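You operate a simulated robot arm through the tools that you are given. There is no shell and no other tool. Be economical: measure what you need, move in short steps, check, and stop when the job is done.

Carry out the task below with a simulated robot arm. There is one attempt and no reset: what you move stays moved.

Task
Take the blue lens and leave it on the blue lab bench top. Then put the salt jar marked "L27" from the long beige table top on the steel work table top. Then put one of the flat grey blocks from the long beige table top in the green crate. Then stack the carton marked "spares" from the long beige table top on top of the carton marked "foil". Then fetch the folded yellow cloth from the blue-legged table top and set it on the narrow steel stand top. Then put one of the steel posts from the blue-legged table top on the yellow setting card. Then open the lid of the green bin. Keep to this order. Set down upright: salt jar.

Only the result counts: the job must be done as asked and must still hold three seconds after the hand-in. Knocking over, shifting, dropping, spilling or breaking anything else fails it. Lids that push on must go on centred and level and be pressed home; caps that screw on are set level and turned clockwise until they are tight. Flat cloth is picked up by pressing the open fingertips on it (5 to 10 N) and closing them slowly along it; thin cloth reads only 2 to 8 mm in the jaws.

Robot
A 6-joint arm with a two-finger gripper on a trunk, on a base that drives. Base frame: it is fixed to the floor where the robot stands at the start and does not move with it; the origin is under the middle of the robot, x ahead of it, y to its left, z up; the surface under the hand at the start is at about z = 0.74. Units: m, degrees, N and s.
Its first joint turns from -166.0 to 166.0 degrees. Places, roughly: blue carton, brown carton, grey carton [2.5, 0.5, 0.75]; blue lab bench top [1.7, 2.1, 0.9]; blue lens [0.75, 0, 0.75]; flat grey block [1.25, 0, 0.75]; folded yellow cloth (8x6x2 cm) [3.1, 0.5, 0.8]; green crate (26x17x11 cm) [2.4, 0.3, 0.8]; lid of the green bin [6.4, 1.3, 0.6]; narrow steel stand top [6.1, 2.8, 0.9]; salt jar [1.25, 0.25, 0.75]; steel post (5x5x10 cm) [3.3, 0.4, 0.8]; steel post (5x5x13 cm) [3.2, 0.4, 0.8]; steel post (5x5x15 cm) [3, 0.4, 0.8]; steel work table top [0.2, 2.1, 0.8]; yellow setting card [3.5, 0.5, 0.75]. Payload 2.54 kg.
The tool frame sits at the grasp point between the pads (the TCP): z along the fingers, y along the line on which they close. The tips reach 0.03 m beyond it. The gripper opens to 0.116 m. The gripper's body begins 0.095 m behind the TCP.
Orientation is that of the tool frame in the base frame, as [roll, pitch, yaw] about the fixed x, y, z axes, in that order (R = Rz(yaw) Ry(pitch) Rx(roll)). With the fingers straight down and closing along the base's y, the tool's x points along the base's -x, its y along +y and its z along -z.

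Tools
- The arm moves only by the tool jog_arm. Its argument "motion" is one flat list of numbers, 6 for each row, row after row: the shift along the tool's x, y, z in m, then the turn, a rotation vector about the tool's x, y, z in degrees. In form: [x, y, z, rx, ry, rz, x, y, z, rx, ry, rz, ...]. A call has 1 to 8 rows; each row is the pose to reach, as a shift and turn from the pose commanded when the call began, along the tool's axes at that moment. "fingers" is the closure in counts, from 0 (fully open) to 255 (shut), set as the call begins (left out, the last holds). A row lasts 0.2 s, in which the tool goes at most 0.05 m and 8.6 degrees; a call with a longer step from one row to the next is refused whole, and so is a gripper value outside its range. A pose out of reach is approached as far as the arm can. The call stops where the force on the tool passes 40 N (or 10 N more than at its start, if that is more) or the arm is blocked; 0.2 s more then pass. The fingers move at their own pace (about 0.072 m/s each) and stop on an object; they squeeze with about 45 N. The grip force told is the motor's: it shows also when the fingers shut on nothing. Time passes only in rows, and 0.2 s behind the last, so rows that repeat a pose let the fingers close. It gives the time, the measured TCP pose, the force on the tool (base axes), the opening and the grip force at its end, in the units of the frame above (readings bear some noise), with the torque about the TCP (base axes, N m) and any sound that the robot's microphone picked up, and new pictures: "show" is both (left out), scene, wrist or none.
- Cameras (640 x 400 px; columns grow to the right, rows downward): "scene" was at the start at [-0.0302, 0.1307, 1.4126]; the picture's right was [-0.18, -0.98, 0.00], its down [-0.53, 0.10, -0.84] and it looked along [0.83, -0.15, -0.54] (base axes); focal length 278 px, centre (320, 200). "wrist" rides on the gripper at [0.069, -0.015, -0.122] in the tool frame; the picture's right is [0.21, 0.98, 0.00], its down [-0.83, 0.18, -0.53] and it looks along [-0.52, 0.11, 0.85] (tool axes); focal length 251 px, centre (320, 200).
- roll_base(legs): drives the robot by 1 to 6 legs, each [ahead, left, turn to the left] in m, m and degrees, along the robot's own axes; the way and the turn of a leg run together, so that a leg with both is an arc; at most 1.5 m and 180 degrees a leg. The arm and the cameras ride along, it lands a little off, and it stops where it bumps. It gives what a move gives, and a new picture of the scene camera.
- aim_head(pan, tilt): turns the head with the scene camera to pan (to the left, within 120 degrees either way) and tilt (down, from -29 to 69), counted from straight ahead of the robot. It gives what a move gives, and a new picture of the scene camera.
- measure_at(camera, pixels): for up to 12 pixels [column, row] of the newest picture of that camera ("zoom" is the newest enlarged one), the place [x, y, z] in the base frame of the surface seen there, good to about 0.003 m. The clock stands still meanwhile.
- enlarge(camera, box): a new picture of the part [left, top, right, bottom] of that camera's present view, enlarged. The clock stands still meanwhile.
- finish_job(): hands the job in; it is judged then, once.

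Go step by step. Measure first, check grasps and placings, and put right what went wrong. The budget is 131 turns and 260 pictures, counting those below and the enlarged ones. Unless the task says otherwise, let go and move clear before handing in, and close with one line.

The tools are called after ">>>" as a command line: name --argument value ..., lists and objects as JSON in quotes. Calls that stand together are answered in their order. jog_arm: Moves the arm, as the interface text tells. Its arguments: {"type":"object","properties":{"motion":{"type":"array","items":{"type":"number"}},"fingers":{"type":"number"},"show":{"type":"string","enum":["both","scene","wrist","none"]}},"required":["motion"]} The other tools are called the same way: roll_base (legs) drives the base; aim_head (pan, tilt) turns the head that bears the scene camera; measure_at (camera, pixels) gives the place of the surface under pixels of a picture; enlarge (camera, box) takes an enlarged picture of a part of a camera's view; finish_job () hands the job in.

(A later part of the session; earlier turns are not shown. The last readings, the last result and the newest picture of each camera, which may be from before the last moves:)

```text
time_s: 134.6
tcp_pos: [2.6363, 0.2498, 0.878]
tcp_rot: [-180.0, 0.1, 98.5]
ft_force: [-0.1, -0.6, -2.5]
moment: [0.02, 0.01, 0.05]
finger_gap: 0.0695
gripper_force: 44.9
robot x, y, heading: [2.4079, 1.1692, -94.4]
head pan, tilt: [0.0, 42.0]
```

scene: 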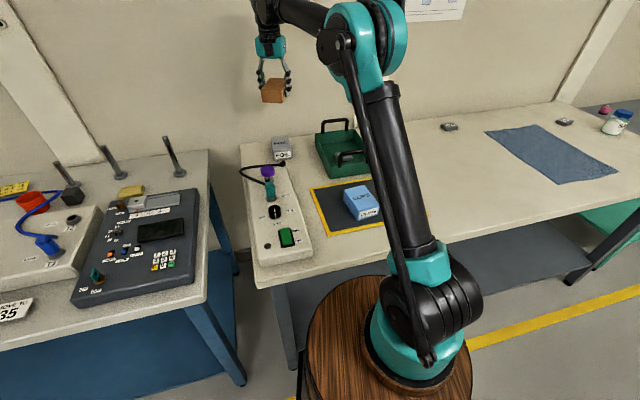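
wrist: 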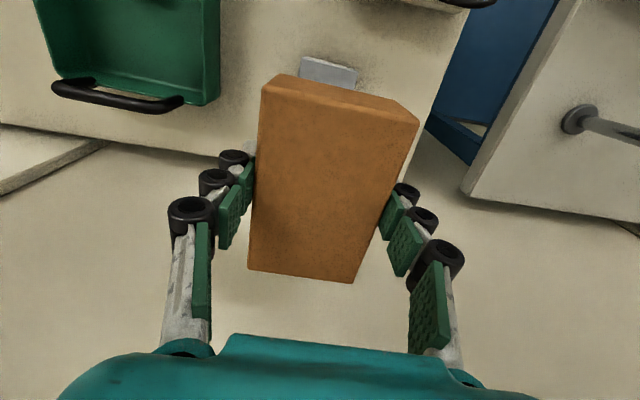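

There's still no contact at TCP z = 0.878, so I'll look closely before going lower.

>>> jog_arm --motion '[0, 0, 0.001, 0, 0, 0, 0, 0, 0.002, 0, 0, 0]' --show "wrist"

>>> enlarge --camera "scene" --box '[250, 110, 310, 170]'

```text
time_s: 135.2
tcp_pos: [2.6361, 0.2504, 0.8773]
tcp_rot: [179.9, 0.1, 98.5]
ft_force: [1.4, -5.1, 12.0]
moment: [-0.09, -0.14, 0.01]
finger_gap: 0.0691
gripper_force: 45.5
robot x, y, heading: [2.4025, 1.1704, -94.5]
head pan, tilt: [0.0, 42.0]
```

wrist: 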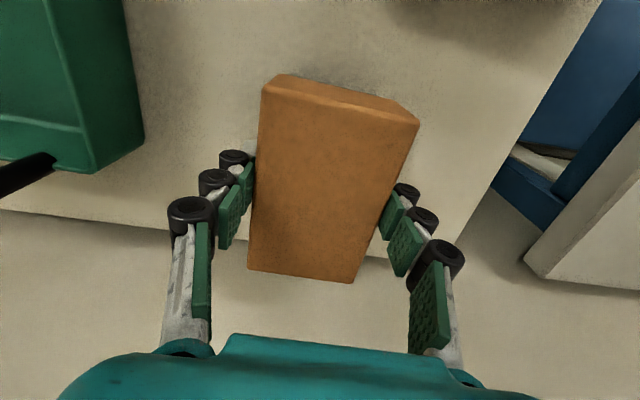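

```text
6.67 times, centred on (280, 140) of scene
```

zoom: 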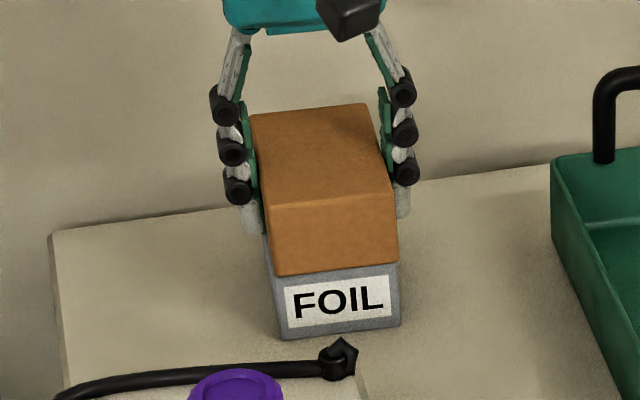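

Contact is made at +15 N and the carton sits on FOIL. I'll open and rise straight up.

>>> jog_arm --motion '[0, 0, 0, 0, 0, 0, 0, 0, 0, 0, 0, 0, 0, 0, 0, 0, 0, 0]' --fingers 30 --show "none"

>>> jog_arm --motion '[0, 0, -0.03, 0, 0, 0, 0, 0, -0.07, 0, 0, 0, 0, 0, -0.11, 0, 0, 0, 0, 0, -0.15, 0, 0, 0, 0, 0, -0.19, 0, 0, 0, 0, 0, -0.23, 0, 0, 0]'

>>> enlarge --camera "scene" --box '[230, 90, 350, 180]'

```text
time_s: 136.0
tcp_pos: [2.636, 0.2505, 0.8761]
tcp_rot: [-180.0, -0.1, 98.5]
ft_force: [0.4, 0.1, -0.2]
moment: [0.0, 0.0, 0.02]
finger_gap: 0.1023
gripper_force: 0.2
robot x, y, heading: [2.405, 1.1735, -94.3]
head pan, tilt: [0.0, 42.0]
```

```text
time_s: 137.4
tcp_pos: [2.6355, 0.25, 1.1048]
tcp_rot: [179.9, 0.0, 98.5]
ft_force: [-0.7, 0.0, 0.9]
moment: [0.03, 0.02, -0.01]
finger_gap: 0.1023
gripper_force: 0.1
robot x, y, heading: [2.408, 1.173, -94.4]
head pan, tilt: [0.0, 42.0]
```

scene: 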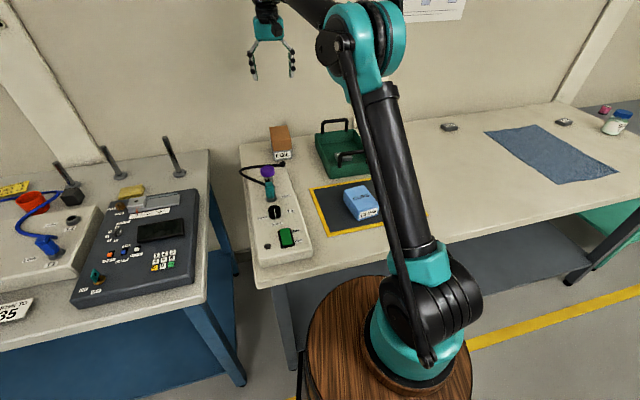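
wrist: 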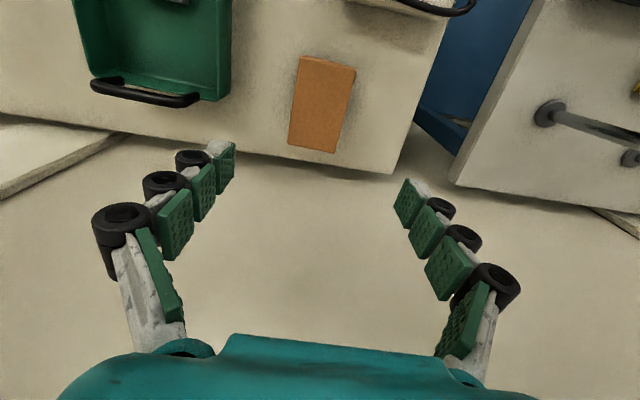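

```text
4.44 times, centred on (290, 135) of scene
```

zoom: 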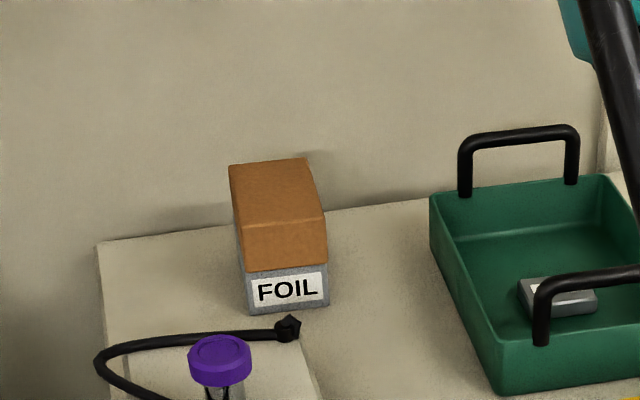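

The stack is good. Next is the yellow cloth on the blue-legged table: I'll retract the arm, back off to y ≈ 1.33, and strafe to x ≈ 3.15.

>>> jog_arm --motion '[0.045, -0.01, 0, 0, 0, 0, 0.09, -0.02, 0, 0, 0, 0, 0.135, -0.03, 0, 0, 0, 0, 0.18, -0.04, 0, 0, 0, 0, 0.225, -0.05, 0, 0, 0, 0, 0.27, -0.06, 0, 0, 0, 0, 0.31, -0.07, 0, 0, 0, 0]' --show "none" --fingers 0

>>> roll_base --legs '[[-0.16, 0, 0], [0, 0, 4.4], [0, 0.75, 0]]'

```text
time_s: 139.0
tcp_pos: [2.5205, 0.5443, 1.105]
tcp_rot: [-180.0, 0.0, 98.5]
ft_force: [0.1, 0.3, 0.2]
moment: [0.07, 0.02, 0.0]
finger_gap: 0.116
gripper_force: 0.1
robot x, y, heading: [2.4074, 1.1744, -94.2]
head pan, tilt: [0.0, 42.0]
```

```text
time_s: 144.6
tcp_pos: [3.338, 0.7143, 1.1056]
tcp_rot: [-179.9, 0.0, 102.9]
ft_force: [-0.5, -0.5, 0.5]
moment: [0.02, 0.02, -0.02]
finger_gap: 0.116
gripper_force: 0.1
robot x, y, heading: [3.178, 1.3264, -90.1]
head pan, tilt: [0.0, 42.0]
```

scene: 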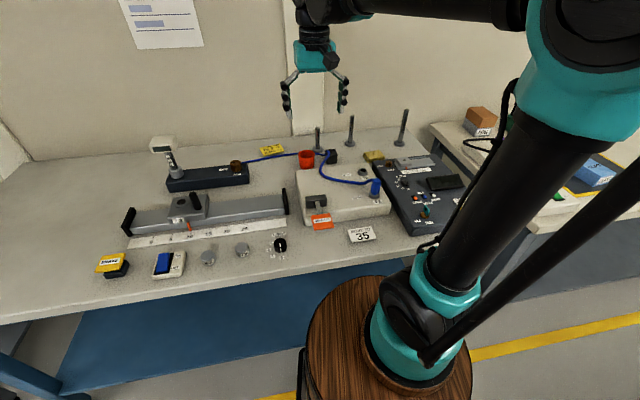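

>>> enlarge --camera "scene" --box '[240, 100, 450, 250]'

>>> measure_at --camera "scene" --pixels '[[374, 156], [272, 150], [319, 130], [350, 118], [404, 112], [318, 150], [350, 143], [402, 140]]'

```text
2.67 times, centred on (345, 175) of scene
```

zoom: 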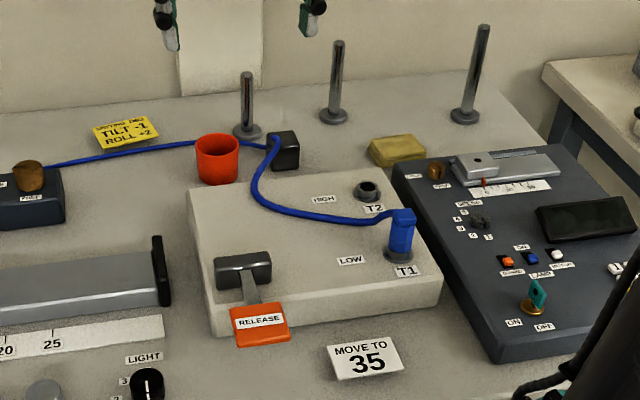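

```text
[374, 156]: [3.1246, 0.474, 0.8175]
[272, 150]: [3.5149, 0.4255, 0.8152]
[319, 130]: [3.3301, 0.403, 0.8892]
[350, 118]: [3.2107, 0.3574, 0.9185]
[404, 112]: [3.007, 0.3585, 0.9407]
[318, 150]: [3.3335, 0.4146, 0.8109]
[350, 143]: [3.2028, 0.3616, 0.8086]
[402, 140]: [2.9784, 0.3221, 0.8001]
```

The cloth is at zoom (398,150), between the posts, the beige box and the black panel. I'll measure its corners and the surroundings.

>>> measure_at --camera "zoom" --pixels '[[370, 143], [412, 136], [425, 151], [384, 160], [398, 147], [386, 168], [427, 159], [400, 160], [365, 170], [455, 158], [335, 118], [463, 118]]'

```text
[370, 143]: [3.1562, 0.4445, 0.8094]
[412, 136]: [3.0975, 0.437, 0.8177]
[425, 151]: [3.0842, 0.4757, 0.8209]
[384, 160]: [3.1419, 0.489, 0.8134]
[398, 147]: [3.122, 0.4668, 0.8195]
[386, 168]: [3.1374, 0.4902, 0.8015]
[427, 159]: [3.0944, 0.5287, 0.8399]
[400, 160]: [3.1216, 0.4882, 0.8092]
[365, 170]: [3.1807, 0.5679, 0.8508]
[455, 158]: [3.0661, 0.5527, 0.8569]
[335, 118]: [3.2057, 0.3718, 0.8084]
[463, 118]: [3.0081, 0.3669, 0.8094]
```

The cloth is centred near (3.12, 0.463) with its long axis at about 10°, and the most open space is at its ±x ends. I'll hover over it with the jaw along x.

>>> jog_arm --motion '[-0.0245, -0.0336, 0, 0, 0, 0, -0.0491, -0.0672, 0, 0, 0, 0, -0.0737, -0.1007, 0, 0, 0, 0, -0.0982, -0.1343, 0, 0, 0, 0, -0.1228, -0.1679, 0, 0, 0, 0, -0.1473, -0.2015, 0, 0, 0, 0, -0.1719, -0.235, 0, 0, 0, 0, -0.1964, -0.2686, 0, 0, 0, 3]' --fingers 0

```text
time_s: 146.4
tcp_pos: [3.1206, 0.462, 1.1053]
tcp_rot: [180.0, 0.1, 100.0]
ft_force: [0.3, -0.5, 1.4]
moment: [-0.07, 0.05, 0.02]
finger_gap: 0.1158
gripper_force: 0.0
robot x, y, heading: [3.1758, 1.3302, -90.1]
head pan, tilt: [0.0, 42.0]
```

scene: 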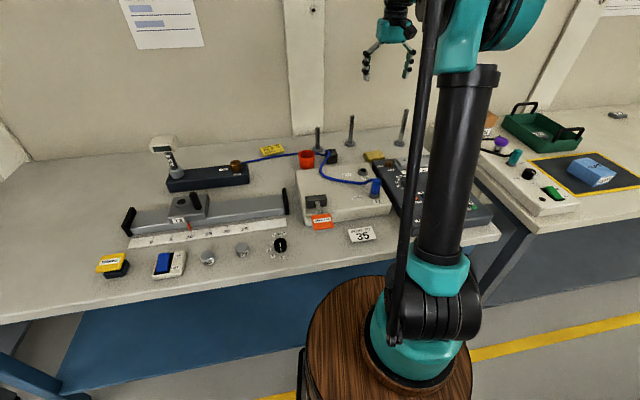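
wrist: 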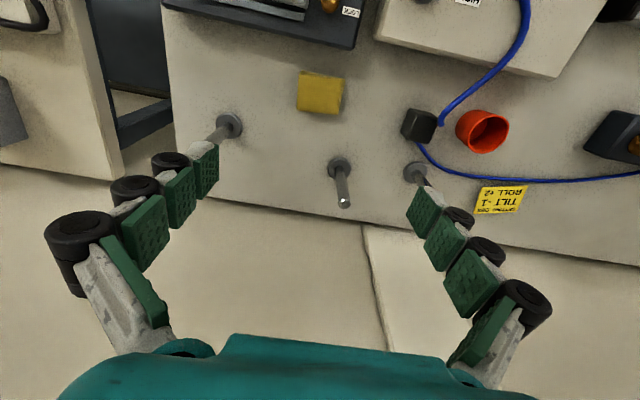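

I'll measure the cloth from above at (320,92), along with the posts and panel edges.

>>> measure_at --camera "wrist" --pixels '[[302, 75], [341, 80], [336, 112], [300, 107], [320, 93], [356, 45], [376, 38], [435, 125], [340, 165], [343, 202], [230, 127], [300, 40]]'

>>> enlarge --camera "wrist" --box '[200, 20, 440, 170]'

```text
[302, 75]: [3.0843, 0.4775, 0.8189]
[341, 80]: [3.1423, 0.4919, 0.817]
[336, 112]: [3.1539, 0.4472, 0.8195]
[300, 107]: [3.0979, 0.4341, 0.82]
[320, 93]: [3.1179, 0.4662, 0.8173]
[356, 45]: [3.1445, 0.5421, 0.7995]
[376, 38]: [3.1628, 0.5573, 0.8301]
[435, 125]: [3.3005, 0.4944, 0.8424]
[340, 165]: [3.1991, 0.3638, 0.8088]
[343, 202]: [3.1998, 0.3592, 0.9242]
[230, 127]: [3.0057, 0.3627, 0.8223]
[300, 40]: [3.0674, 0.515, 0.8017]
```

```text
2.67 times, centred on (320, 95) of wrist
```

zoom: 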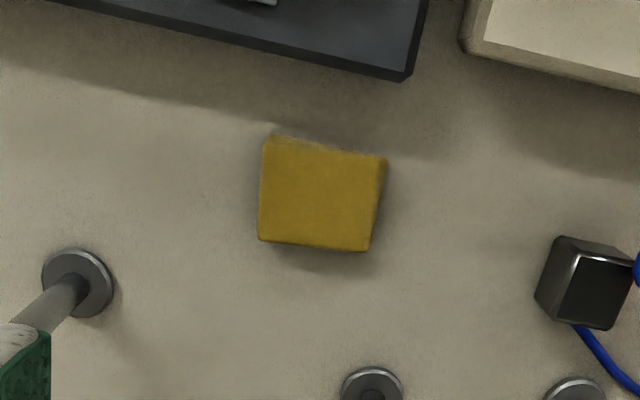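

The cloth is centred at (3.1195, 0.463) at 14°, and nothing stands in the way. I'll descend to a tip height about 4 mm above the table.

>>> jog_arm --motion '[0, 0, 0.045, 0, 0, -3.5, 0, 0, 0.09, 0, 0, -3.5, 0, 0, 0.135, 0, 0, -3.5, 0, 0, 0.18, 0, 0, -3.5, 0, 0, 0.225, 0, 0, -3.5, 0, 0, 0.258, 0, 0, -3.5, 0, 0, 0.271, 0, 0, -3.5]' --show "wrist"

```text
time_s: 148.0
tcp_pos: [3.12, 0.4627, 0.8348]
tcp_rot: [179.9, 0.0, 103.6]
ft_force: [-0.1, 0.3, -0.4]
moment: [0.02, 0.02, 0.01]
finger_gap: 0.116
gripper_force: 0.0
robot x, y, heading: [3.1763, 1.3265, -89.9]
head pan, tilt: [0.0, 42.0]
```

wrist: 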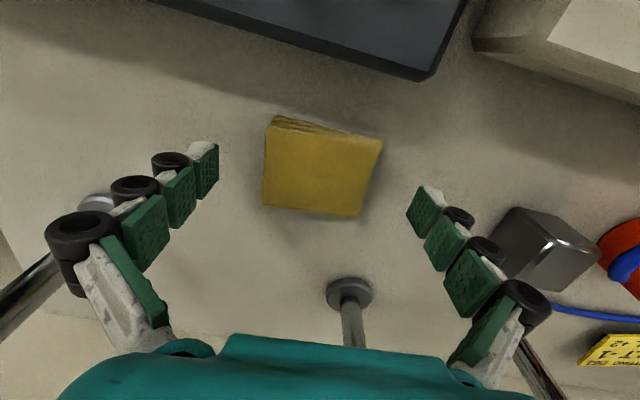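

The cloth sits between the pads. I'll close.

>>> jog_arm --motion '[0, 0, 0, 0, 0, 0, 0, 0, 0, 0, 0, 0, 0, 0, 0, 0, 0, 0, 0, 0, 0, 0, 0, 0]' --fingers 255 --show "wrist"

```text
time_s: 149.0
tcp_pos: [3.1207, 0.4618, 0.8347]
tcp_rot: [179.9, 0.0, 103.5]
ft_force: [-0.1, -0.3, 3.5]
moment: [0.0, -0.03, 0.04]
finger_gap: 0.0682
gripper_force: 45.4
robot x, y, heading: [3.176, 1.3274, -90.0]
head pan, tilt: [0.0, 42.0]
```

wrist: 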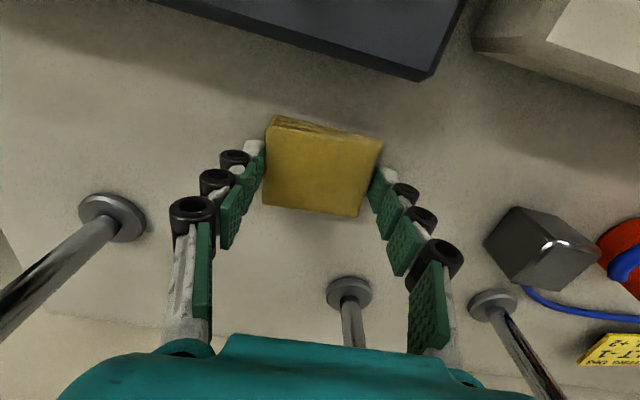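

It's held at a gap of 0.068. I'll lift straight up.

>>> jog_arm --motion '[0, 0, -0.02, 0, 0, 0, 0, 0, -0.065, 0, 0, 0, 0, 0, -0.11, 0, 0, 0, 0, 0, -0.155, 0, 0, 0, 0, 0, -0.2, 0, 0, 0, 0, 0, -0.245, 0, 0, 0, 0, 0, -0.285, 0, 0, 0]' --show "wrist"

>>> aim_head --pan 75 --tilt 20

>>> aim_head --pan 115 --tilt 25

```text
time_s: 150.6
tcp_pos: [3.1187, 0.4629, 1.1193]
tcp_rot: [-180.0, 0.0, 103.5]
ft_force: [0.3, 0.0, -1.2]
moment: [-0.01, 0.02, 0.02]
finger_gap: 0.0683
gripper_force: 44.6
robot x, y, heading: [3.1792, 1.3287, -89.8]
head pan, tilt: [0.0, 42.0]
```

wrist: 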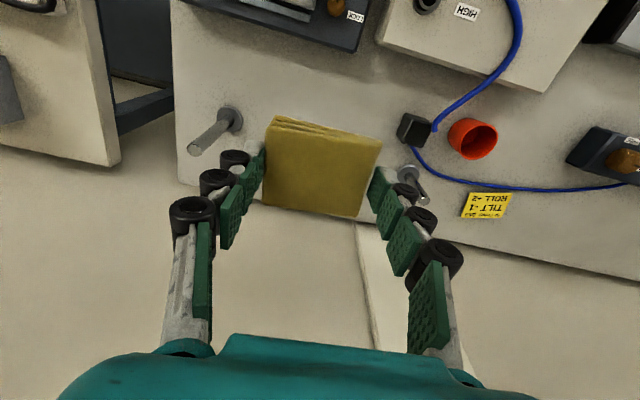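

```text
time_s: 152.1
tcp_pos: [3.1194, 0.4621, 1.119]
tcp_rot: [179.9, 0.0, 103.6]
ft_force: [-0.1, 0.5, -0.7]
moment: [0.01, 0.03, 0.0]
finger_gap: 0.0682
gripper_force: 44.7
robot x, y, heading: [3.1766, 1.3292, -90.1]
head pan, tilt: [75.0, 20.0]
```

scene: 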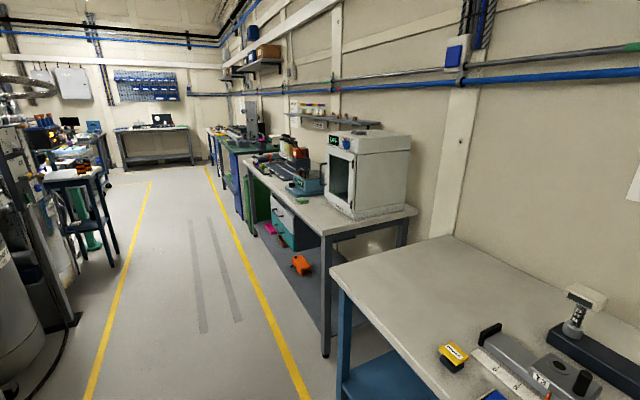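

```text
time_s: 153.2
tcp_pos: [3.1193, 0.4618, 1.1172]
tcp_rot: [179.9, 0.1, 103.6]
ft_force: [-0.2, 0.0, -0.3]
moment: [0.03, -0.01, 0.0]
finger_gap: 0.0682
gripper_force: 44.7
robot x, y, heading: [3.1731, 1.3276, -89.9]
head pan, tilt: [115.0, 25.0]
```

scene: 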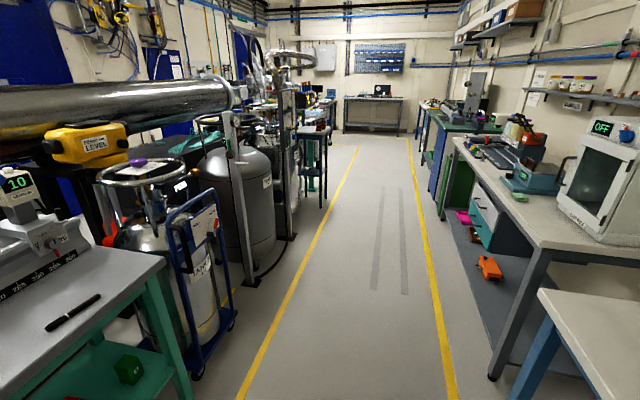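

The aisle is clear ahead, and the narrow stand is likely at (315,130). I'll measure it and the aisle bounds.

>>> measure_at --camera "scene" --pixels '[[315, 130], [328, 128], [322, 208], [303, 131], [215, 330], [290, 240], [300, 300], [445, 375], [492, 375], [545, 290], [420, 190], [455, 145]]'

>>> enlarge --camera "scene" --box '[250, 60, 410, 220]'

```text
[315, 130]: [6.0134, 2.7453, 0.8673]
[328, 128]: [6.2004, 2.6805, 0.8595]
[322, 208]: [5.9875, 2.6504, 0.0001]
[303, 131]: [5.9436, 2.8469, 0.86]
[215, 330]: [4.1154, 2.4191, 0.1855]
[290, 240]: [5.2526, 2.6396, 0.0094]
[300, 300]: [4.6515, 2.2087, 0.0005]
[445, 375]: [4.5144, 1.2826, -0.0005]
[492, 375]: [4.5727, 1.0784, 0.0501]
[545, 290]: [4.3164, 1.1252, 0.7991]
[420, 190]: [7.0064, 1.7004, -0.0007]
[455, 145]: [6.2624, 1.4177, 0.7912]
```

```text
2.50 times, centred on (330, 140) of scene
```

zoom: 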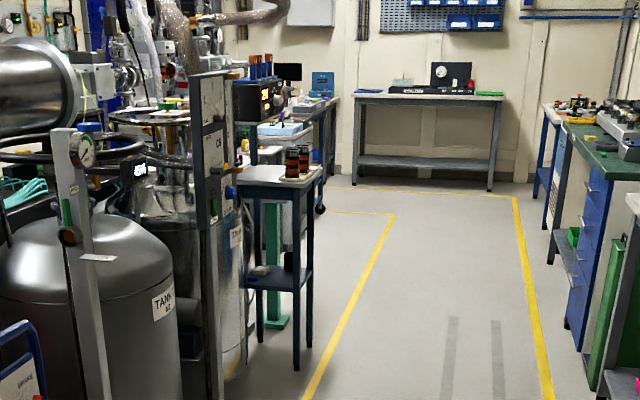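

The aisle runs at about 10°, with the right tables at y ≤ 1.42 and the left equipment at y ≥ 2.2. The stand is at about (6.07, 2.8), so I'll retract the arm and drive there.

>>> jog_arm --motion '[0.045, 0.01, 0, 0, 0, 0, 0.09, 0.02, 0, 0, 0, 0, 0.135, 0.03, 0, 0, 0, 0, 0.18, 0.04, 0, 0, 0, 0, 0.225, 0.05, 0, 0, 0, 0, 0.26, 0.06, 0, 0, 0, 0]' --show "none"

>>> roll_base --legs '[[-0.1, 0, 0], [0, 0, 100], [1.45, 0, 0], [1.45, 0, 0], [0, 0, 80]]'

>>> aim_head --pan 0 --tilt 40

```text
time_s: 154.6
tcp_pos: [3.1194, 0.7295, 1.1192]
tcp_rot: [-180.0, 0.0, 103.5]
ft_force: [-0.2, -0.8, -0.6]
moment: [0.05, 0.0, 0.05]
finger_gap: 0.0683
gripper_force: 45.4
robot x, y, heading: [3.176, 1.3308, -89.8]
head pan, tilt: [115.0, 25.0]
```

```text
time_s: 177.1
tcp_pos: [6.0444, 2.6801, 1.1176]
tcp_rot: [-180.0, 0.0, -73.9]
ft_force: [-0.2, 0.4, -0.4]
moment: [-0.02, 0.01, 0.04]
finger_gap: 0.0678
gripper_force: 45.2
robot x, y, heading: [6.0169, 2.083, 92.8]
head pan, tilt: [115.0, 25.0]
```

scene: 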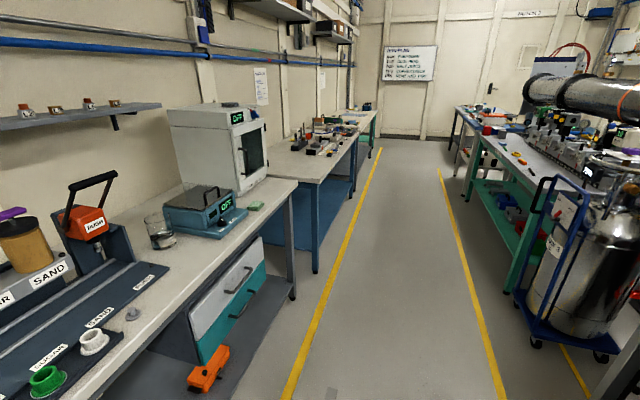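

```text
time_s: 179.0
tcp_pos: [6.0437, 2.6808, 1.1194]
tcp_rot: [-180.0, 0.0, -73.9]
ft_force: [-0.5, -0.2, -0.6]
moment: [0.01, -0.01, 0.03]
finger_gap: 0.0684
gripper_force: 44.8
robot x, y, heading: [6.0131, 2.0783, 92.9]
head pan, tilt: [0.0, 40.0]
```

scene: 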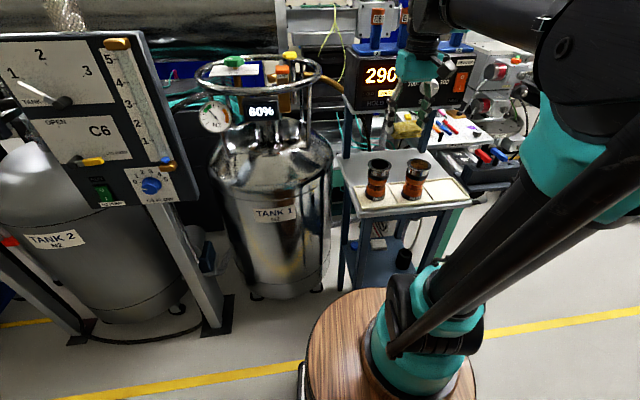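

The stand top at (400,180) has two orange bottles at its front. I'll enlarge and measure it.

>>> enlarge --camera "scene" --box '[320, 90, 490, 230]'

>>> measure_at --camera "scene" --pixels '[[345, 160], [358, 217], [470, 195], [425, 152], [400, 155], [378, 165], [370, 155], [440, 175], [416, 170], [378, 195], [450, 190], [390, 150]]'

```text
2.86 times, centred on (405, 160) of scene
```

zoom: 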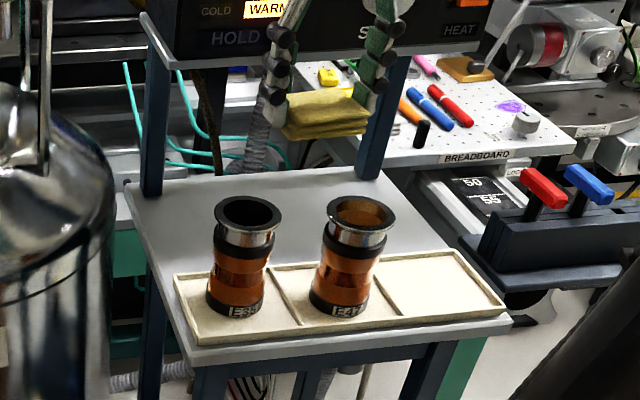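

```text
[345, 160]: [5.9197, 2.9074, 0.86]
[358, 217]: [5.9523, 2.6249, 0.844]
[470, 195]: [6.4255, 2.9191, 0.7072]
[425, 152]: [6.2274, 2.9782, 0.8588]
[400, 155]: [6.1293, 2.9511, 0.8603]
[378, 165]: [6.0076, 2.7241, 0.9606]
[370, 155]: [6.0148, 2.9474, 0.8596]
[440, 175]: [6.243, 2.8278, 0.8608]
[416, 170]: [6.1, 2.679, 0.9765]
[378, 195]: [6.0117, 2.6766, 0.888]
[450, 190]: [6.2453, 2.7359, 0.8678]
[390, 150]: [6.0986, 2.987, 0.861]
```

The free rear strip is at y ≈ 2.80–2.98, z = 0.86. I'll measure the display box and uprights behind it.

>>> measure_at --camera "zoom" --pixels '[[155, 100], [155, 180], [370, 165], [395, 80], [225, 45], [440, 45], [200, 55], [465, 55], [320, 175], [440, 215], [380, 200], [350, 215]]'

>>> aim_head --pan 0 --tilt 20

```text
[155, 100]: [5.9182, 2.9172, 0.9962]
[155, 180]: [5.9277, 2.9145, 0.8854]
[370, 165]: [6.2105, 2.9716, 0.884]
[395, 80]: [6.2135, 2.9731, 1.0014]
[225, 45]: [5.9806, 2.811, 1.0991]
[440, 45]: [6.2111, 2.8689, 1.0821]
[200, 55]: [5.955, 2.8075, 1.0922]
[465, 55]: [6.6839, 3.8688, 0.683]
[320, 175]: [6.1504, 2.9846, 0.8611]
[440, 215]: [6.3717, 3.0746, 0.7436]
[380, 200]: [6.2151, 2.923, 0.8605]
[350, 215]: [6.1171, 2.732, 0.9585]
```

```text
time_s: 179.9
tcp_pos: [6.045, 2.681, 1.1182]
tcp_rot: [-180.0, 0.0, -73.9]
ft_force: [-0.1, 0.7, -0.2]
moment: [0.04, -0.02, 0.0]
finger_gap: 0.0682
gripper_force: 44.8
robot x, y, heading: [6.0142, 2.08, 92.8]
head pan, tilt: [0.0, 20.0]
```

scene: 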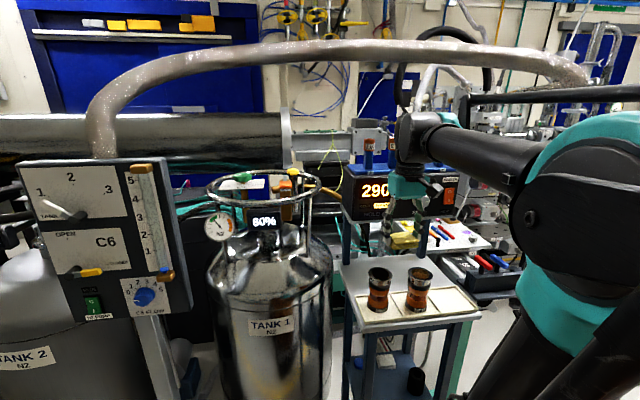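

The HEAT display sits on an upper shelf that overhangs the rear strip. I need the shelf's lower edge and the tray's back edge exactly.

>>> enlarge --camera "scene" --box '[330, 160, 490, 340]'

```text
2.22 times, centred on (410, 250) of scene
```

zoom: 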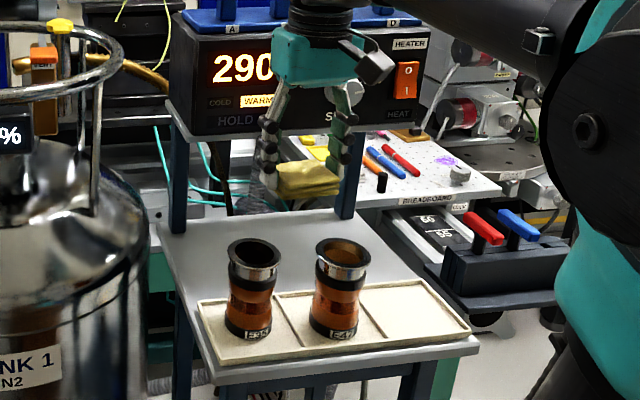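

>>> measure_at --camera "zoom" --pixels '[[200, 295], [300, 287], [420, 279], [195, 137], [170, 105], [405, 120], [420, 95], [300, 130], [350, 225], [165, 235], [425, 40], [470, 345]]'

```text
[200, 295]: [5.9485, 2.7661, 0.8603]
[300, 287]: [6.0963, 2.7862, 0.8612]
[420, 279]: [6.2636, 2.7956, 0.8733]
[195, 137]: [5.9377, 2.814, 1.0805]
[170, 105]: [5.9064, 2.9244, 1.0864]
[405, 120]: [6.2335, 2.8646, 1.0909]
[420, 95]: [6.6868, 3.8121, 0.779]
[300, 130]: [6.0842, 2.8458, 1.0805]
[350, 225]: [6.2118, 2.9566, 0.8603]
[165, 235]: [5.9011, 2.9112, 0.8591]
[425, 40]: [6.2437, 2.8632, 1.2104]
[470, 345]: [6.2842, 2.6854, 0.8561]
```

The shelf's front edge is at y ≈ 2.85, z ≈ 1.075, and the tray's back edge is at y ≈ 2.79. I'll put the cloth at about (6.17, 2.85) with the tool tilted 20° to slip under the shelf, starting by squaring the yaw and shifting to x = 6.17.

>>> jog_arm --motion '[0.0117, -0.0403, 0, 0, 0, 0, 0.0233, -0.0807, 0, 0, 0, 0, 0.035, -0.121, 0, 0, 0, 7]' --show "none"

>>> jog_arm --motion '[0, 0, 0, 0, -7, 0, 0, 0, 0, 0, -14, 0, 0, 0, 0, 0, -20, 0]'

```text
time_s: 180.7
tcp_pos: [6.1667, 2.6789, 1.1178]
tcp_rot: [-180.0, -0.1, -80.8]
ft_force: [-0.9, 0.2, 0.8]
moment: [0.02, 0.0, -0.01]
finger_gap: 0.0685
gripper_force: 45.1
robot x, y, heading: [6.0128, 2.079, 93.0]
head pan, tilt: [0.0, 20.0]
```

```text
time_s: 181.5
tcp_pos: [6.1694, 2.6815, 1.1175]
tcp_rot: [-180.0, 20.1, -80.8]
ft_force: [-0.4, 0.7, 1.0]
moment: [-0.03, 0.04, 0.03]
finger_gap: 0.0685
gripper_force: 44.9
robot x, y, heading: [6.0162, 2.0775, 92.3]
head pan, tilt: [0.0, 20.0]
```

scene: 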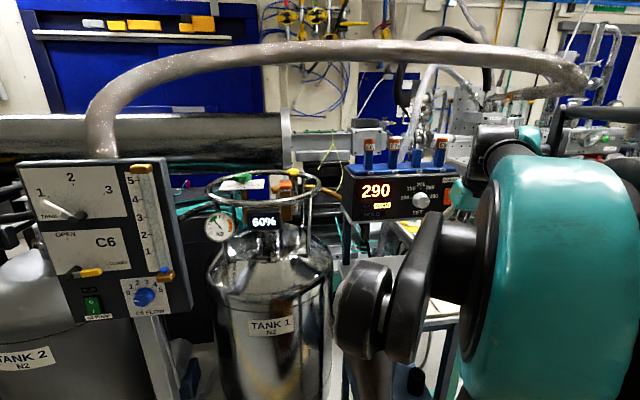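
wrist: 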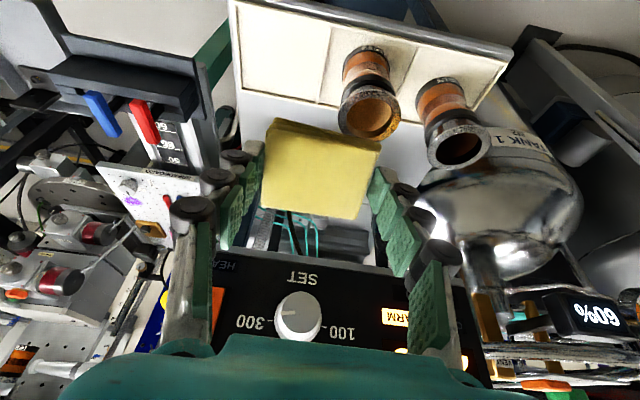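

The tool is tilted 20° with the cloth held. I'll go to the staging point (6.18, 2.77, 1.03), past the bottles' tops, then check.

>>> jog_arm --motion '[-0.0172, -0.0087, 0.0372, 0, 0, 0, -0.0345, -0.0175, 0.0743, 0, 0, 0, -0.0517, -0.0262, 0.1115, 0, 0, 0]'

```text
time_s: 182.3
tcp_pos: [6.1835, 2.7691, 1.0308]
tcp_rot: [-180.0, 20.0, -80.9]
ft_force: [-0.2, -0.3, 0.4]
moment: [0.02, 0.02, -0.02]
finger_gap: 0.0682
gripper_force: 45.1
robot x, y, heading: [6.0169, 2.0767, 92.9]
head pan, tilt: [0.0, 20.0]
```

scene: 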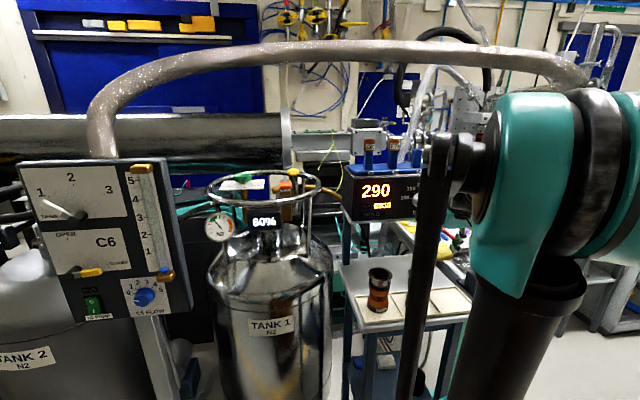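
wrist: 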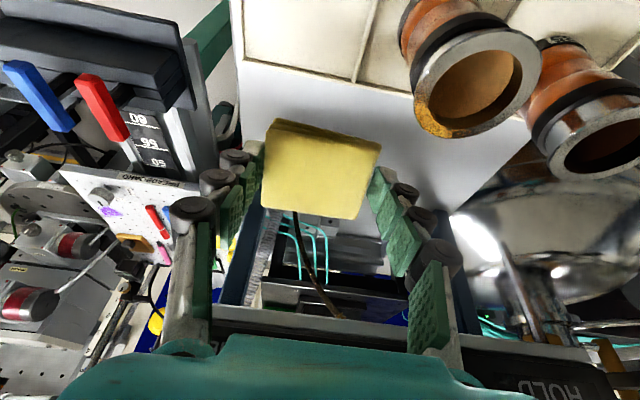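

Clear of the bottles. I'll continue under the shelf to (6.18, 2.85, 0.92).

>>> jog_arm --motion '[-0.01, -0.0032, 0.03, 0, 0, 0, -0.0199, -0.0064, 0.0605, 0, 0, 0, -0.028, -0.0096, 0.0955, 0, 0, 0, -0.0363, -0.0128, 0.1305, 0, 0, 0]'

```text
time_s: 183.3
tcp_pos: [6.1837, 2.8507, 0.92]
tcp_rot: [-180.0, 20.1, -81.0]
ft_force: [-0.8, -0.7, -0.9]
moment: [0.01, -0.01, -0.03]
finger_gap: 0.0681
gripper_force: 45.1
robot x, y, heading: [6.0142, 2.0801, 92.8]
head pan, tilt: [0.0, 20.0]
```

scene: 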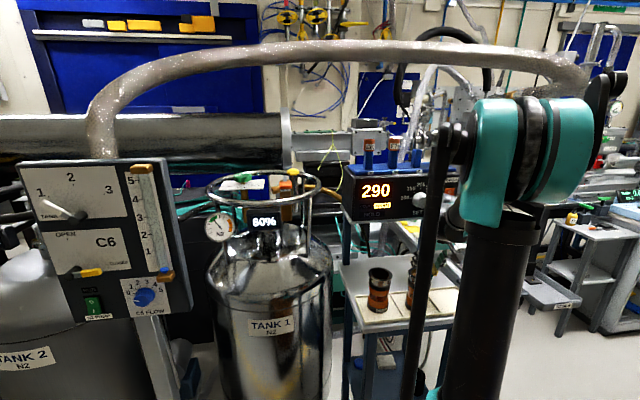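
wrist: 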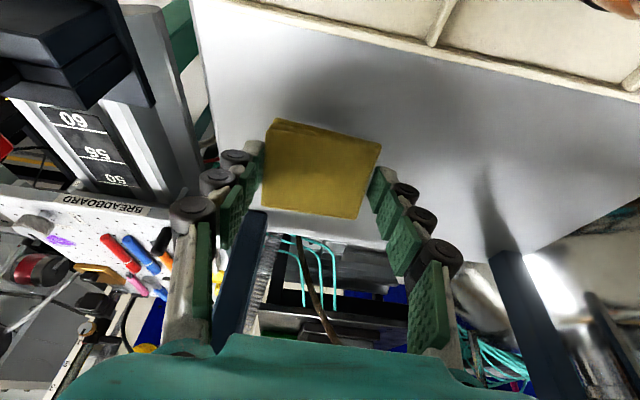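

I'll check margins to the stand's edges near the cloth before the final lowering.

>>> measure_at --camera "wrist" --pixels '[[212, 115], [240, 130], [370, 240], [330, 70], [268, 120], [375, 145], [355, 215], [266, 205], [390, 232]]'

```text
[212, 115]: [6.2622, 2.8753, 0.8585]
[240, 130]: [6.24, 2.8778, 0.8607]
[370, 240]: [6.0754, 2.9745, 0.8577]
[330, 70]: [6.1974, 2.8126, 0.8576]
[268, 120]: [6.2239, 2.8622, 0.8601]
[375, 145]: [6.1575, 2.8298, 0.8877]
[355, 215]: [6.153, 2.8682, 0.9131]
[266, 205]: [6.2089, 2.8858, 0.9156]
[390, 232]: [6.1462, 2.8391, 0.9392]
```

Margins are good: the stand's right edge is at 6.26, the cloth ends at 6.22, and the tray edge is at 2.80. I'll lower straight down to contact.

>>> jog_arm --motion '[0.0021, 0, 0.0056, 0, 0, 0, 0.0031, 0, 0.0085, 0, 0, 0, 0.0038, 0, 0.0103, 0, 0, 0, 0.0045, 0, 0.0122, 0, 0, 0]' --show "none"

```text
time_s: 184.3
tcp_pos: [6.183, 2.8491, 0.9068]
tcp_rot: [180.0, 20.1, -80.8]
ft_force: [-0.5, -0.4, 0.9]
moment: [-0.01, -0.01, 0.03]
finger_gap: 0.0686
gripper_force: 44.7
robot x, y, heading: [6.0179, 2.0757, 92.7]
head pan, tilt: [0.0, 20.0]
```

>>> jog_arm --motion '[0.0007, 0, 0.0019, 0, 0, 0, 0.0014, 0, 0.0038, 0, 0, 0, 0.002, 0, 0.0056, 0, 0, 0]' --show "wrist"

```text
time_s: 185.1
tcp_pos: [6.1829, 2.8508, 0.9021]
tcp_rot: [180.0, 20.0, -80.8]
ft_force: [-0.2, 0.6, 0.2]
moment: [0.04, 0.02, 0.0]
finger_gap: 0.0683
gripper_force: 45.2
robot x, y, heading: [6.016, 2.077, 92.5]
head pan, tilt: [0.0, 20.0]
```

wrist: 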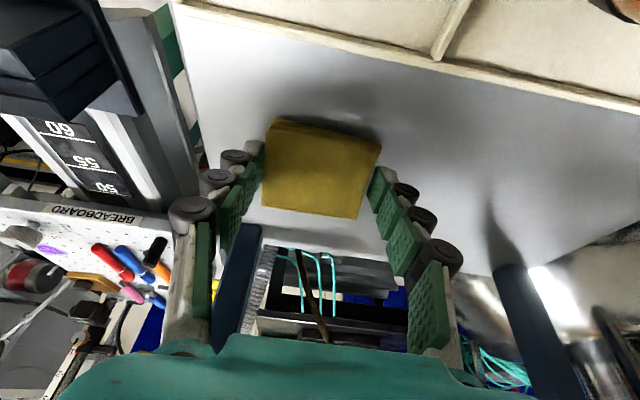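

>>> jog_arm --motion '[0.0007, 0, 0.0019, 0, 0, 0, 0.0014, 0, 0.0038, 0, 0, 0, 0.002, 0, 0.0056, 0, 0, 0]' --show "none"

```text
time_s: 185.7
tcp_pos: [6.1826, 2.8507, 0.9]
tcp_rot: [-179.9, 20.2, -80.9]
ft_force: [-1.6, -4.9, 21.6]
moment: [-0.44, -0.02, -0.06]
finger_gap: 0.0686
gripper_force: 45.2
robot x, y, heading: [6.0136, 2.0762, 92.9]
head pan, tilt: [0.0, 20.0]
stopped in row 3: the force on the tool passed its limit at 41 N (the readings are from after the stop); the commanded pose is now the measured one
```

The near edge is in contact. I'll open to let it settle flat.

>>> jog_arm --motion '[0, 0, 0, 0, 0, 0, 0, 0, 0, 0, 0, 0, 0, 0, 0, 0, 0, 0]' --fingers 45 --show "wrist"

```text
time_s: 186.5
tcp_pos: [6.1838, 2.8515, 0.8994]
tcp_rot: [179.9, 20.1, -80.9]
ft_force: [0.0, 0.8, -0.5]
moment: [0.02, 0.03, 0.02]
finger_gap: 0.0955
gripper_force: 0.1
robot x, y, heading: [6.0148, 2.0799, 92.8]
head pan, tilt: [0.0, 20.0]
```

wrist: 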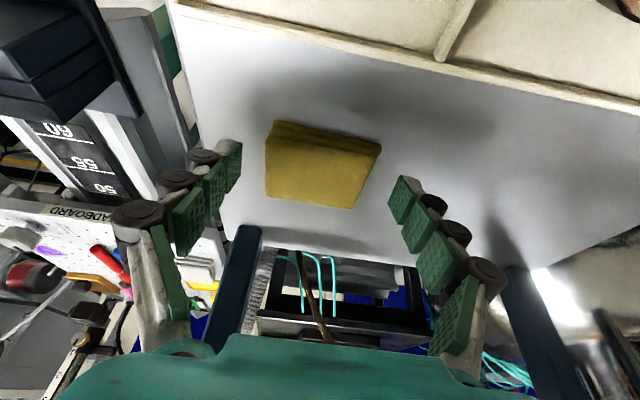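

The cloth lies flat on the stand top. I'll retrace the path out.

>>> jog_arm --motion '[-0.0069, 0, -0.0188, 0, 0, 0, 0.001, 0.0032, -0.054, 0, 0, 0, 0.0095, 0.0064, -0.0888, 0, 0, 0, 0.0195, 0.0096, -0.119, 0, 0, 0, 0.0294, 0.0128, -0.1493, 0, 0, 0, 0.0466, 0.0215, -0.1865, 0, 0, 0, 0.0639, 0.0303, -0.2236, 0, 0, 0, 0.0811, 0.039, -0.2608, 0, 0, 0]'

```text
time_s: 188.3
tcp_pos: [6.1693, 2.6822, 1.1167]
tcp_rot: [-179.9, 20.2, -81.0]
ft_force: [0.4, 0.5, 0.3]
moment: [-0.03, 0.01, 0.0]
finger_gap: 0.0958
gripper_force: 0.1
robot x, y, heading: [6.0135, 2.0796, 92.9]
head pan, tilt: [0.0, 20.0]
```

scene: 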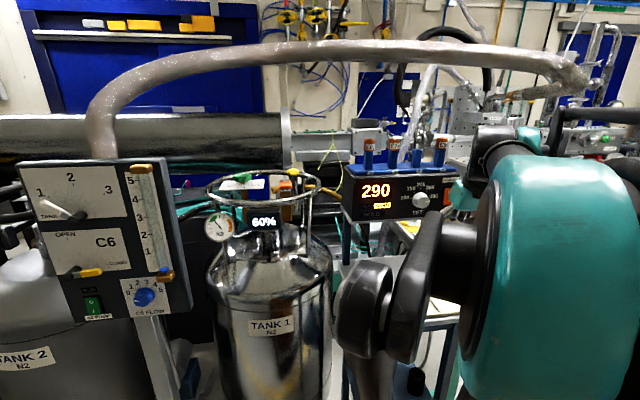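
wrist: 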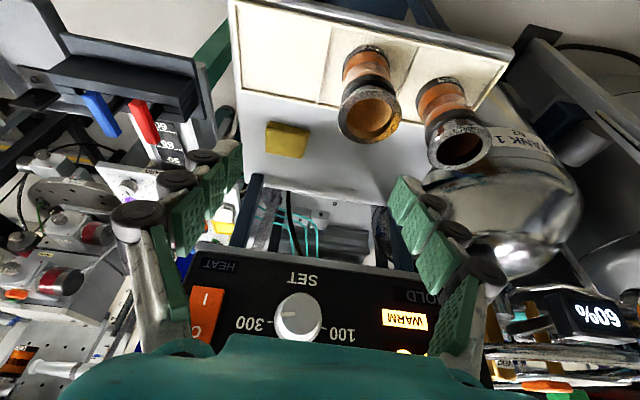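

The cloth is in place and nothing else moved. I'll untilt, retract, and drive back to the blue-legged table.

>>> jog_arm --motion '[0, 0, 0, 0, 7, 0, 0, 0, 0, 0, 14, 0, 0, 0, 0, 0, 20, 0]' --fingers 0 --show "none"

>>> roll_base --legs '[[0, 0, -80], [-1.4, 0, 0], [-1.35, 0, 0], [0, 0, -93]]'

>>> aim_head --pan 0 --tilt 45

```text
time_s: 189.1
tcp_pos: [6.1708, 2.6807, 1.115]
tcp_rot: [-179.9, 0.1, -80.9]
ft_force: [-0.4, -0.1, 0.4]
moment: [0.04, -0.04, 0.03]
finger_gap: 0.1161
gripper_force: 0.0
robot x, y, heading: [6.0161, 2.0818, 92.7]
head pan, tilt: [0.0, 20.0]
```

```text
time_s: 209.9
tcp_pos: [3.2081, 0.9065, 1.1166]
tcp_rot: [180.0, 0.1, 104.5]
ft_force: [-0.1, 0.1, -0.5]
moment: [0.02, -0.01, 0.03]
finger_gap: 0.116
gripper_force: 0.0
robot x, y, heading: [3.3082, 1.5203, -81.9]
head pan, tilt: [0.0, 20.0]
```

scene: 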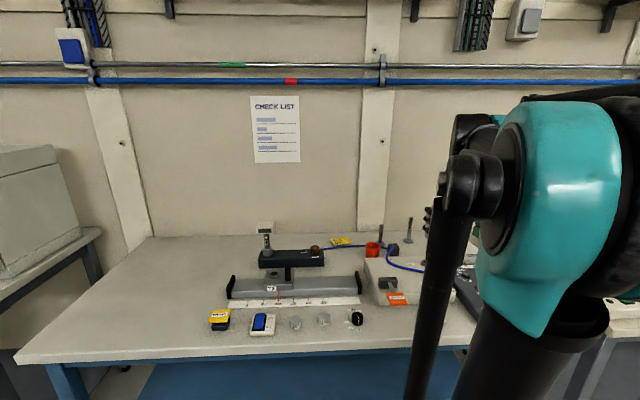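

```text
time_s: 210.8
tcp_pos: [3.209, 0.9055, 1.1157]
tcp_rot: [-180.0, 0.2, 104.5]
ft_force: [0.4, 0.7, -0.9]
moment: [0.0, 0.02, 0.02]
finger_gap: 0.1159
gripper_force: 0.1
robot x, y, heading: [3.3052, 1.5169, -81.9]
head pan, tilt: [0.0, 45.0]
```

scene: 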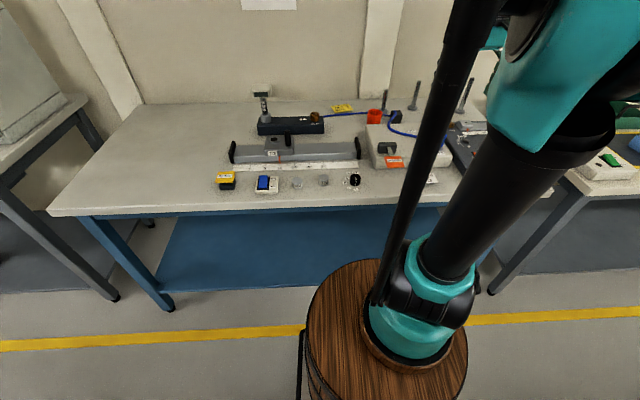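

I'll measure the table's front edge, shelf and legs, plus the post and card positions.

>>> measure_at --camera "scene" --pixels '[[165, 300], [170, 288], [300, 280], [300, 240], [250, 210], [390, 203], [340, 108], [383, 100], [414, 95], [335, 106], [350, 109], [375, 116]]'

>>> enlarge --camera "scene" --box '[300, 60, 480, 180]'

```text
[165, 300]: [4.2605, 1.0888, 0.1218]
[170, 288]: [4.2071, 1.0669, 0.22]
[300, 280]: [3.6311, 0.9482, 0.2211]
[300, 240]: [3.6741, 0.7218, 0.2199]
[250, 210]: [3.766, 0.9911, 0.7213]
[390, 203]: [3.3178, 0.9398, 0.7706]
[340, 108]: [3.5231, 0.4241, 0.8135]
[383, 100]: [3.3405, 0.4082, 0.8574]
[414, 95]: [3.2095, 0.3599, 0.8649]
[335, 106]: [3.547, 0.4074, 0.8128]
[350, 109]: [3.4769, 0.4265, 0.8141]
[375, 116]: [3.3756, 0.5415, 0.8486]
```

```text
3.33 times, centred on (390, 120) of scene
```

zoom: 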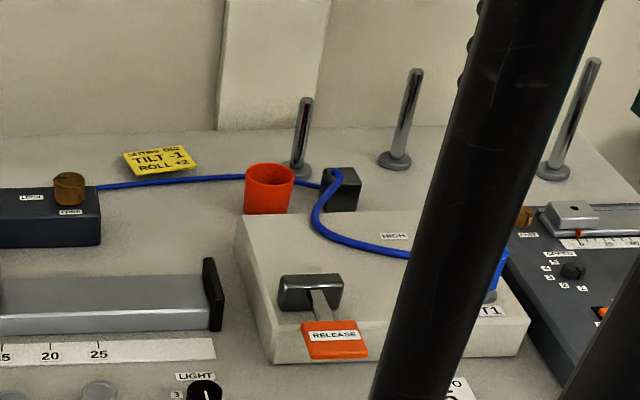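

The shelf edge lies along the table edge, so I can get to about 0.38 m from it. I'll use the 10 cm post at (3.338, 0.41), the easiest reach, and drive ahead 0.18.

>>> roll_base --legs '[[0.18, 0, 3]]'

>>> measure_at --camera "zoom" --pixels '[[268, 168], [268, 195], [340, 172], [300, 172], [305, 100], [300, 130], [160, 155], [128, 153], [190, 150], [150, 170], [185, 145], [140, 175]]'

```text
time_s: 212.3
tcp_pos: [3.2726, 0.7235, 1.116]
tcp_rot: [-180.0, 0.1, 107.7]
ft_force: [0.3, -0.4, -0.3]
moment: [-0.02, 0.02, -0.01]
finger_gap: 0.1158
gripper_force: 0.0
robot x, y, heading: [3.3371, 1.3416, -78.7]
head pan, tilt: [0.0, 45.0]
```

scene: 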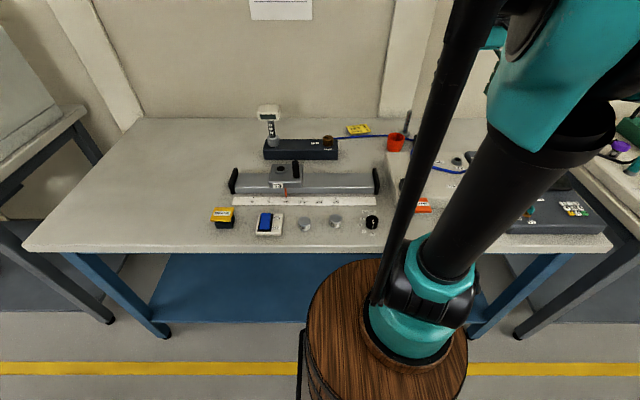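

```text
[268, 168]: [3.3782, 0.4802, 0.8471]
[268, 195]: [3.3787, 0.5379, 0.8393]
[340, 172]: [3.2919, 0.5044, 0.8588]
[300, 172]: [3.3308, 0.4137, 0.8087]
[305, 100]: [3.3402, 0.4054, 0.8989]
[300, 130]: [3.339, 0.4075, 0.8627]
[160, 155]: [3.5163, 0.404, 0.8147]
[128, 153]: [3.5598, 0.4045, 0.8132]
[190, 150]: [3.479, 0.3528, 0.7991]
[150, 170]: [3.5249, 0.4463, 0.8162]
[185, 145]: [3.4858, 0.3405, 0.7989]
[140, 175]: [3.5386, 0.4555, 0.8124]
```

The post stem is at (3.340, 0.406) with its top at z = 0.90, and the card is near (3.52, 0.42). I'll move over the post.

>>> jog_arm --motion '[-0.0456, -0.0046, 0, 0, 0, 0, -0.0911, -0.0091, 0, 0, 0, 0, -0.1367, -0.0137, 0, 0, 0, 0, -0.1822, -0.0183, 0, 0, 0, 0, -0.2278, -0.0229, 0, 0, 0, 0, -0.2733, -0.0274, 0, 0, 0, 0, -0.3189, -0.032, 0, 0, 0, 0, -0.3189, -0.032, 0.045, 0, 0, 0]'

```text
time_s: 214.1
tcp_pos: [3.3351, 0.4119, 1.0705]
tcp_rot: [-180.0, 0.1, 107.6]
ft_force: [-0.7, -0.4, 0.5]
moment: [-0.03, 0.0, 0.0]
finger_gap: 0.1161
gripper_force: 0.0
robot x, y, heading: [3.3357, 1.3417, -78.7]
head pan, tilt: [0.0, 45.0]
```

scene: 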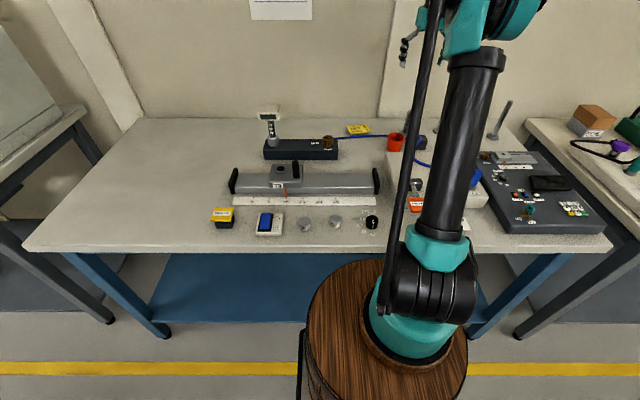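
wrist: 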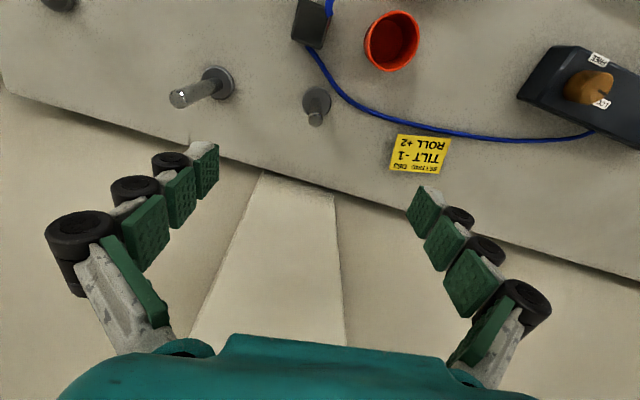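

>>> enlarge --camera "wrist" --box '[270, 60, 470, 200]'

>>> measure_at --camera "wrist" --pixels '[[317, 118], [313, 90], [328, 100], [394, 136], [448, 139], [447, 173], [392, 170], [420, 154], [420, 128], [400, 153]]'

```text
2.86 times, centred on (370, 130) of wrist
```

zoom: 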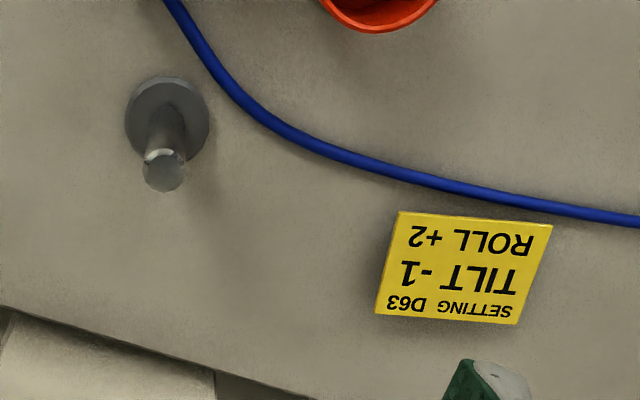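

```text
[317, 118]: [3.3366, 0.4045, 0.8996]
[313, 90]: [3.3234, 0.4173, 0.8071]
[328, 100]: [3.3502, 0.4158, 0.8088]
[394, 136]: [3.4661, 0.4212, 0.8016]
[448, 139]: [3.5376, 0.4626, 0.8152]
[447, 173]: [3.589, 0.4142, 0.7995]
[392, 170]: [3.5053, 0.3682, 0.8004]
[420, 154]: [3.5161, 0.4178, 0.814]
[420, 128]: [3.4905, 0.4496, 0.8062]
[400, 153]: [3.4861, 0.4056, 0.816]
```

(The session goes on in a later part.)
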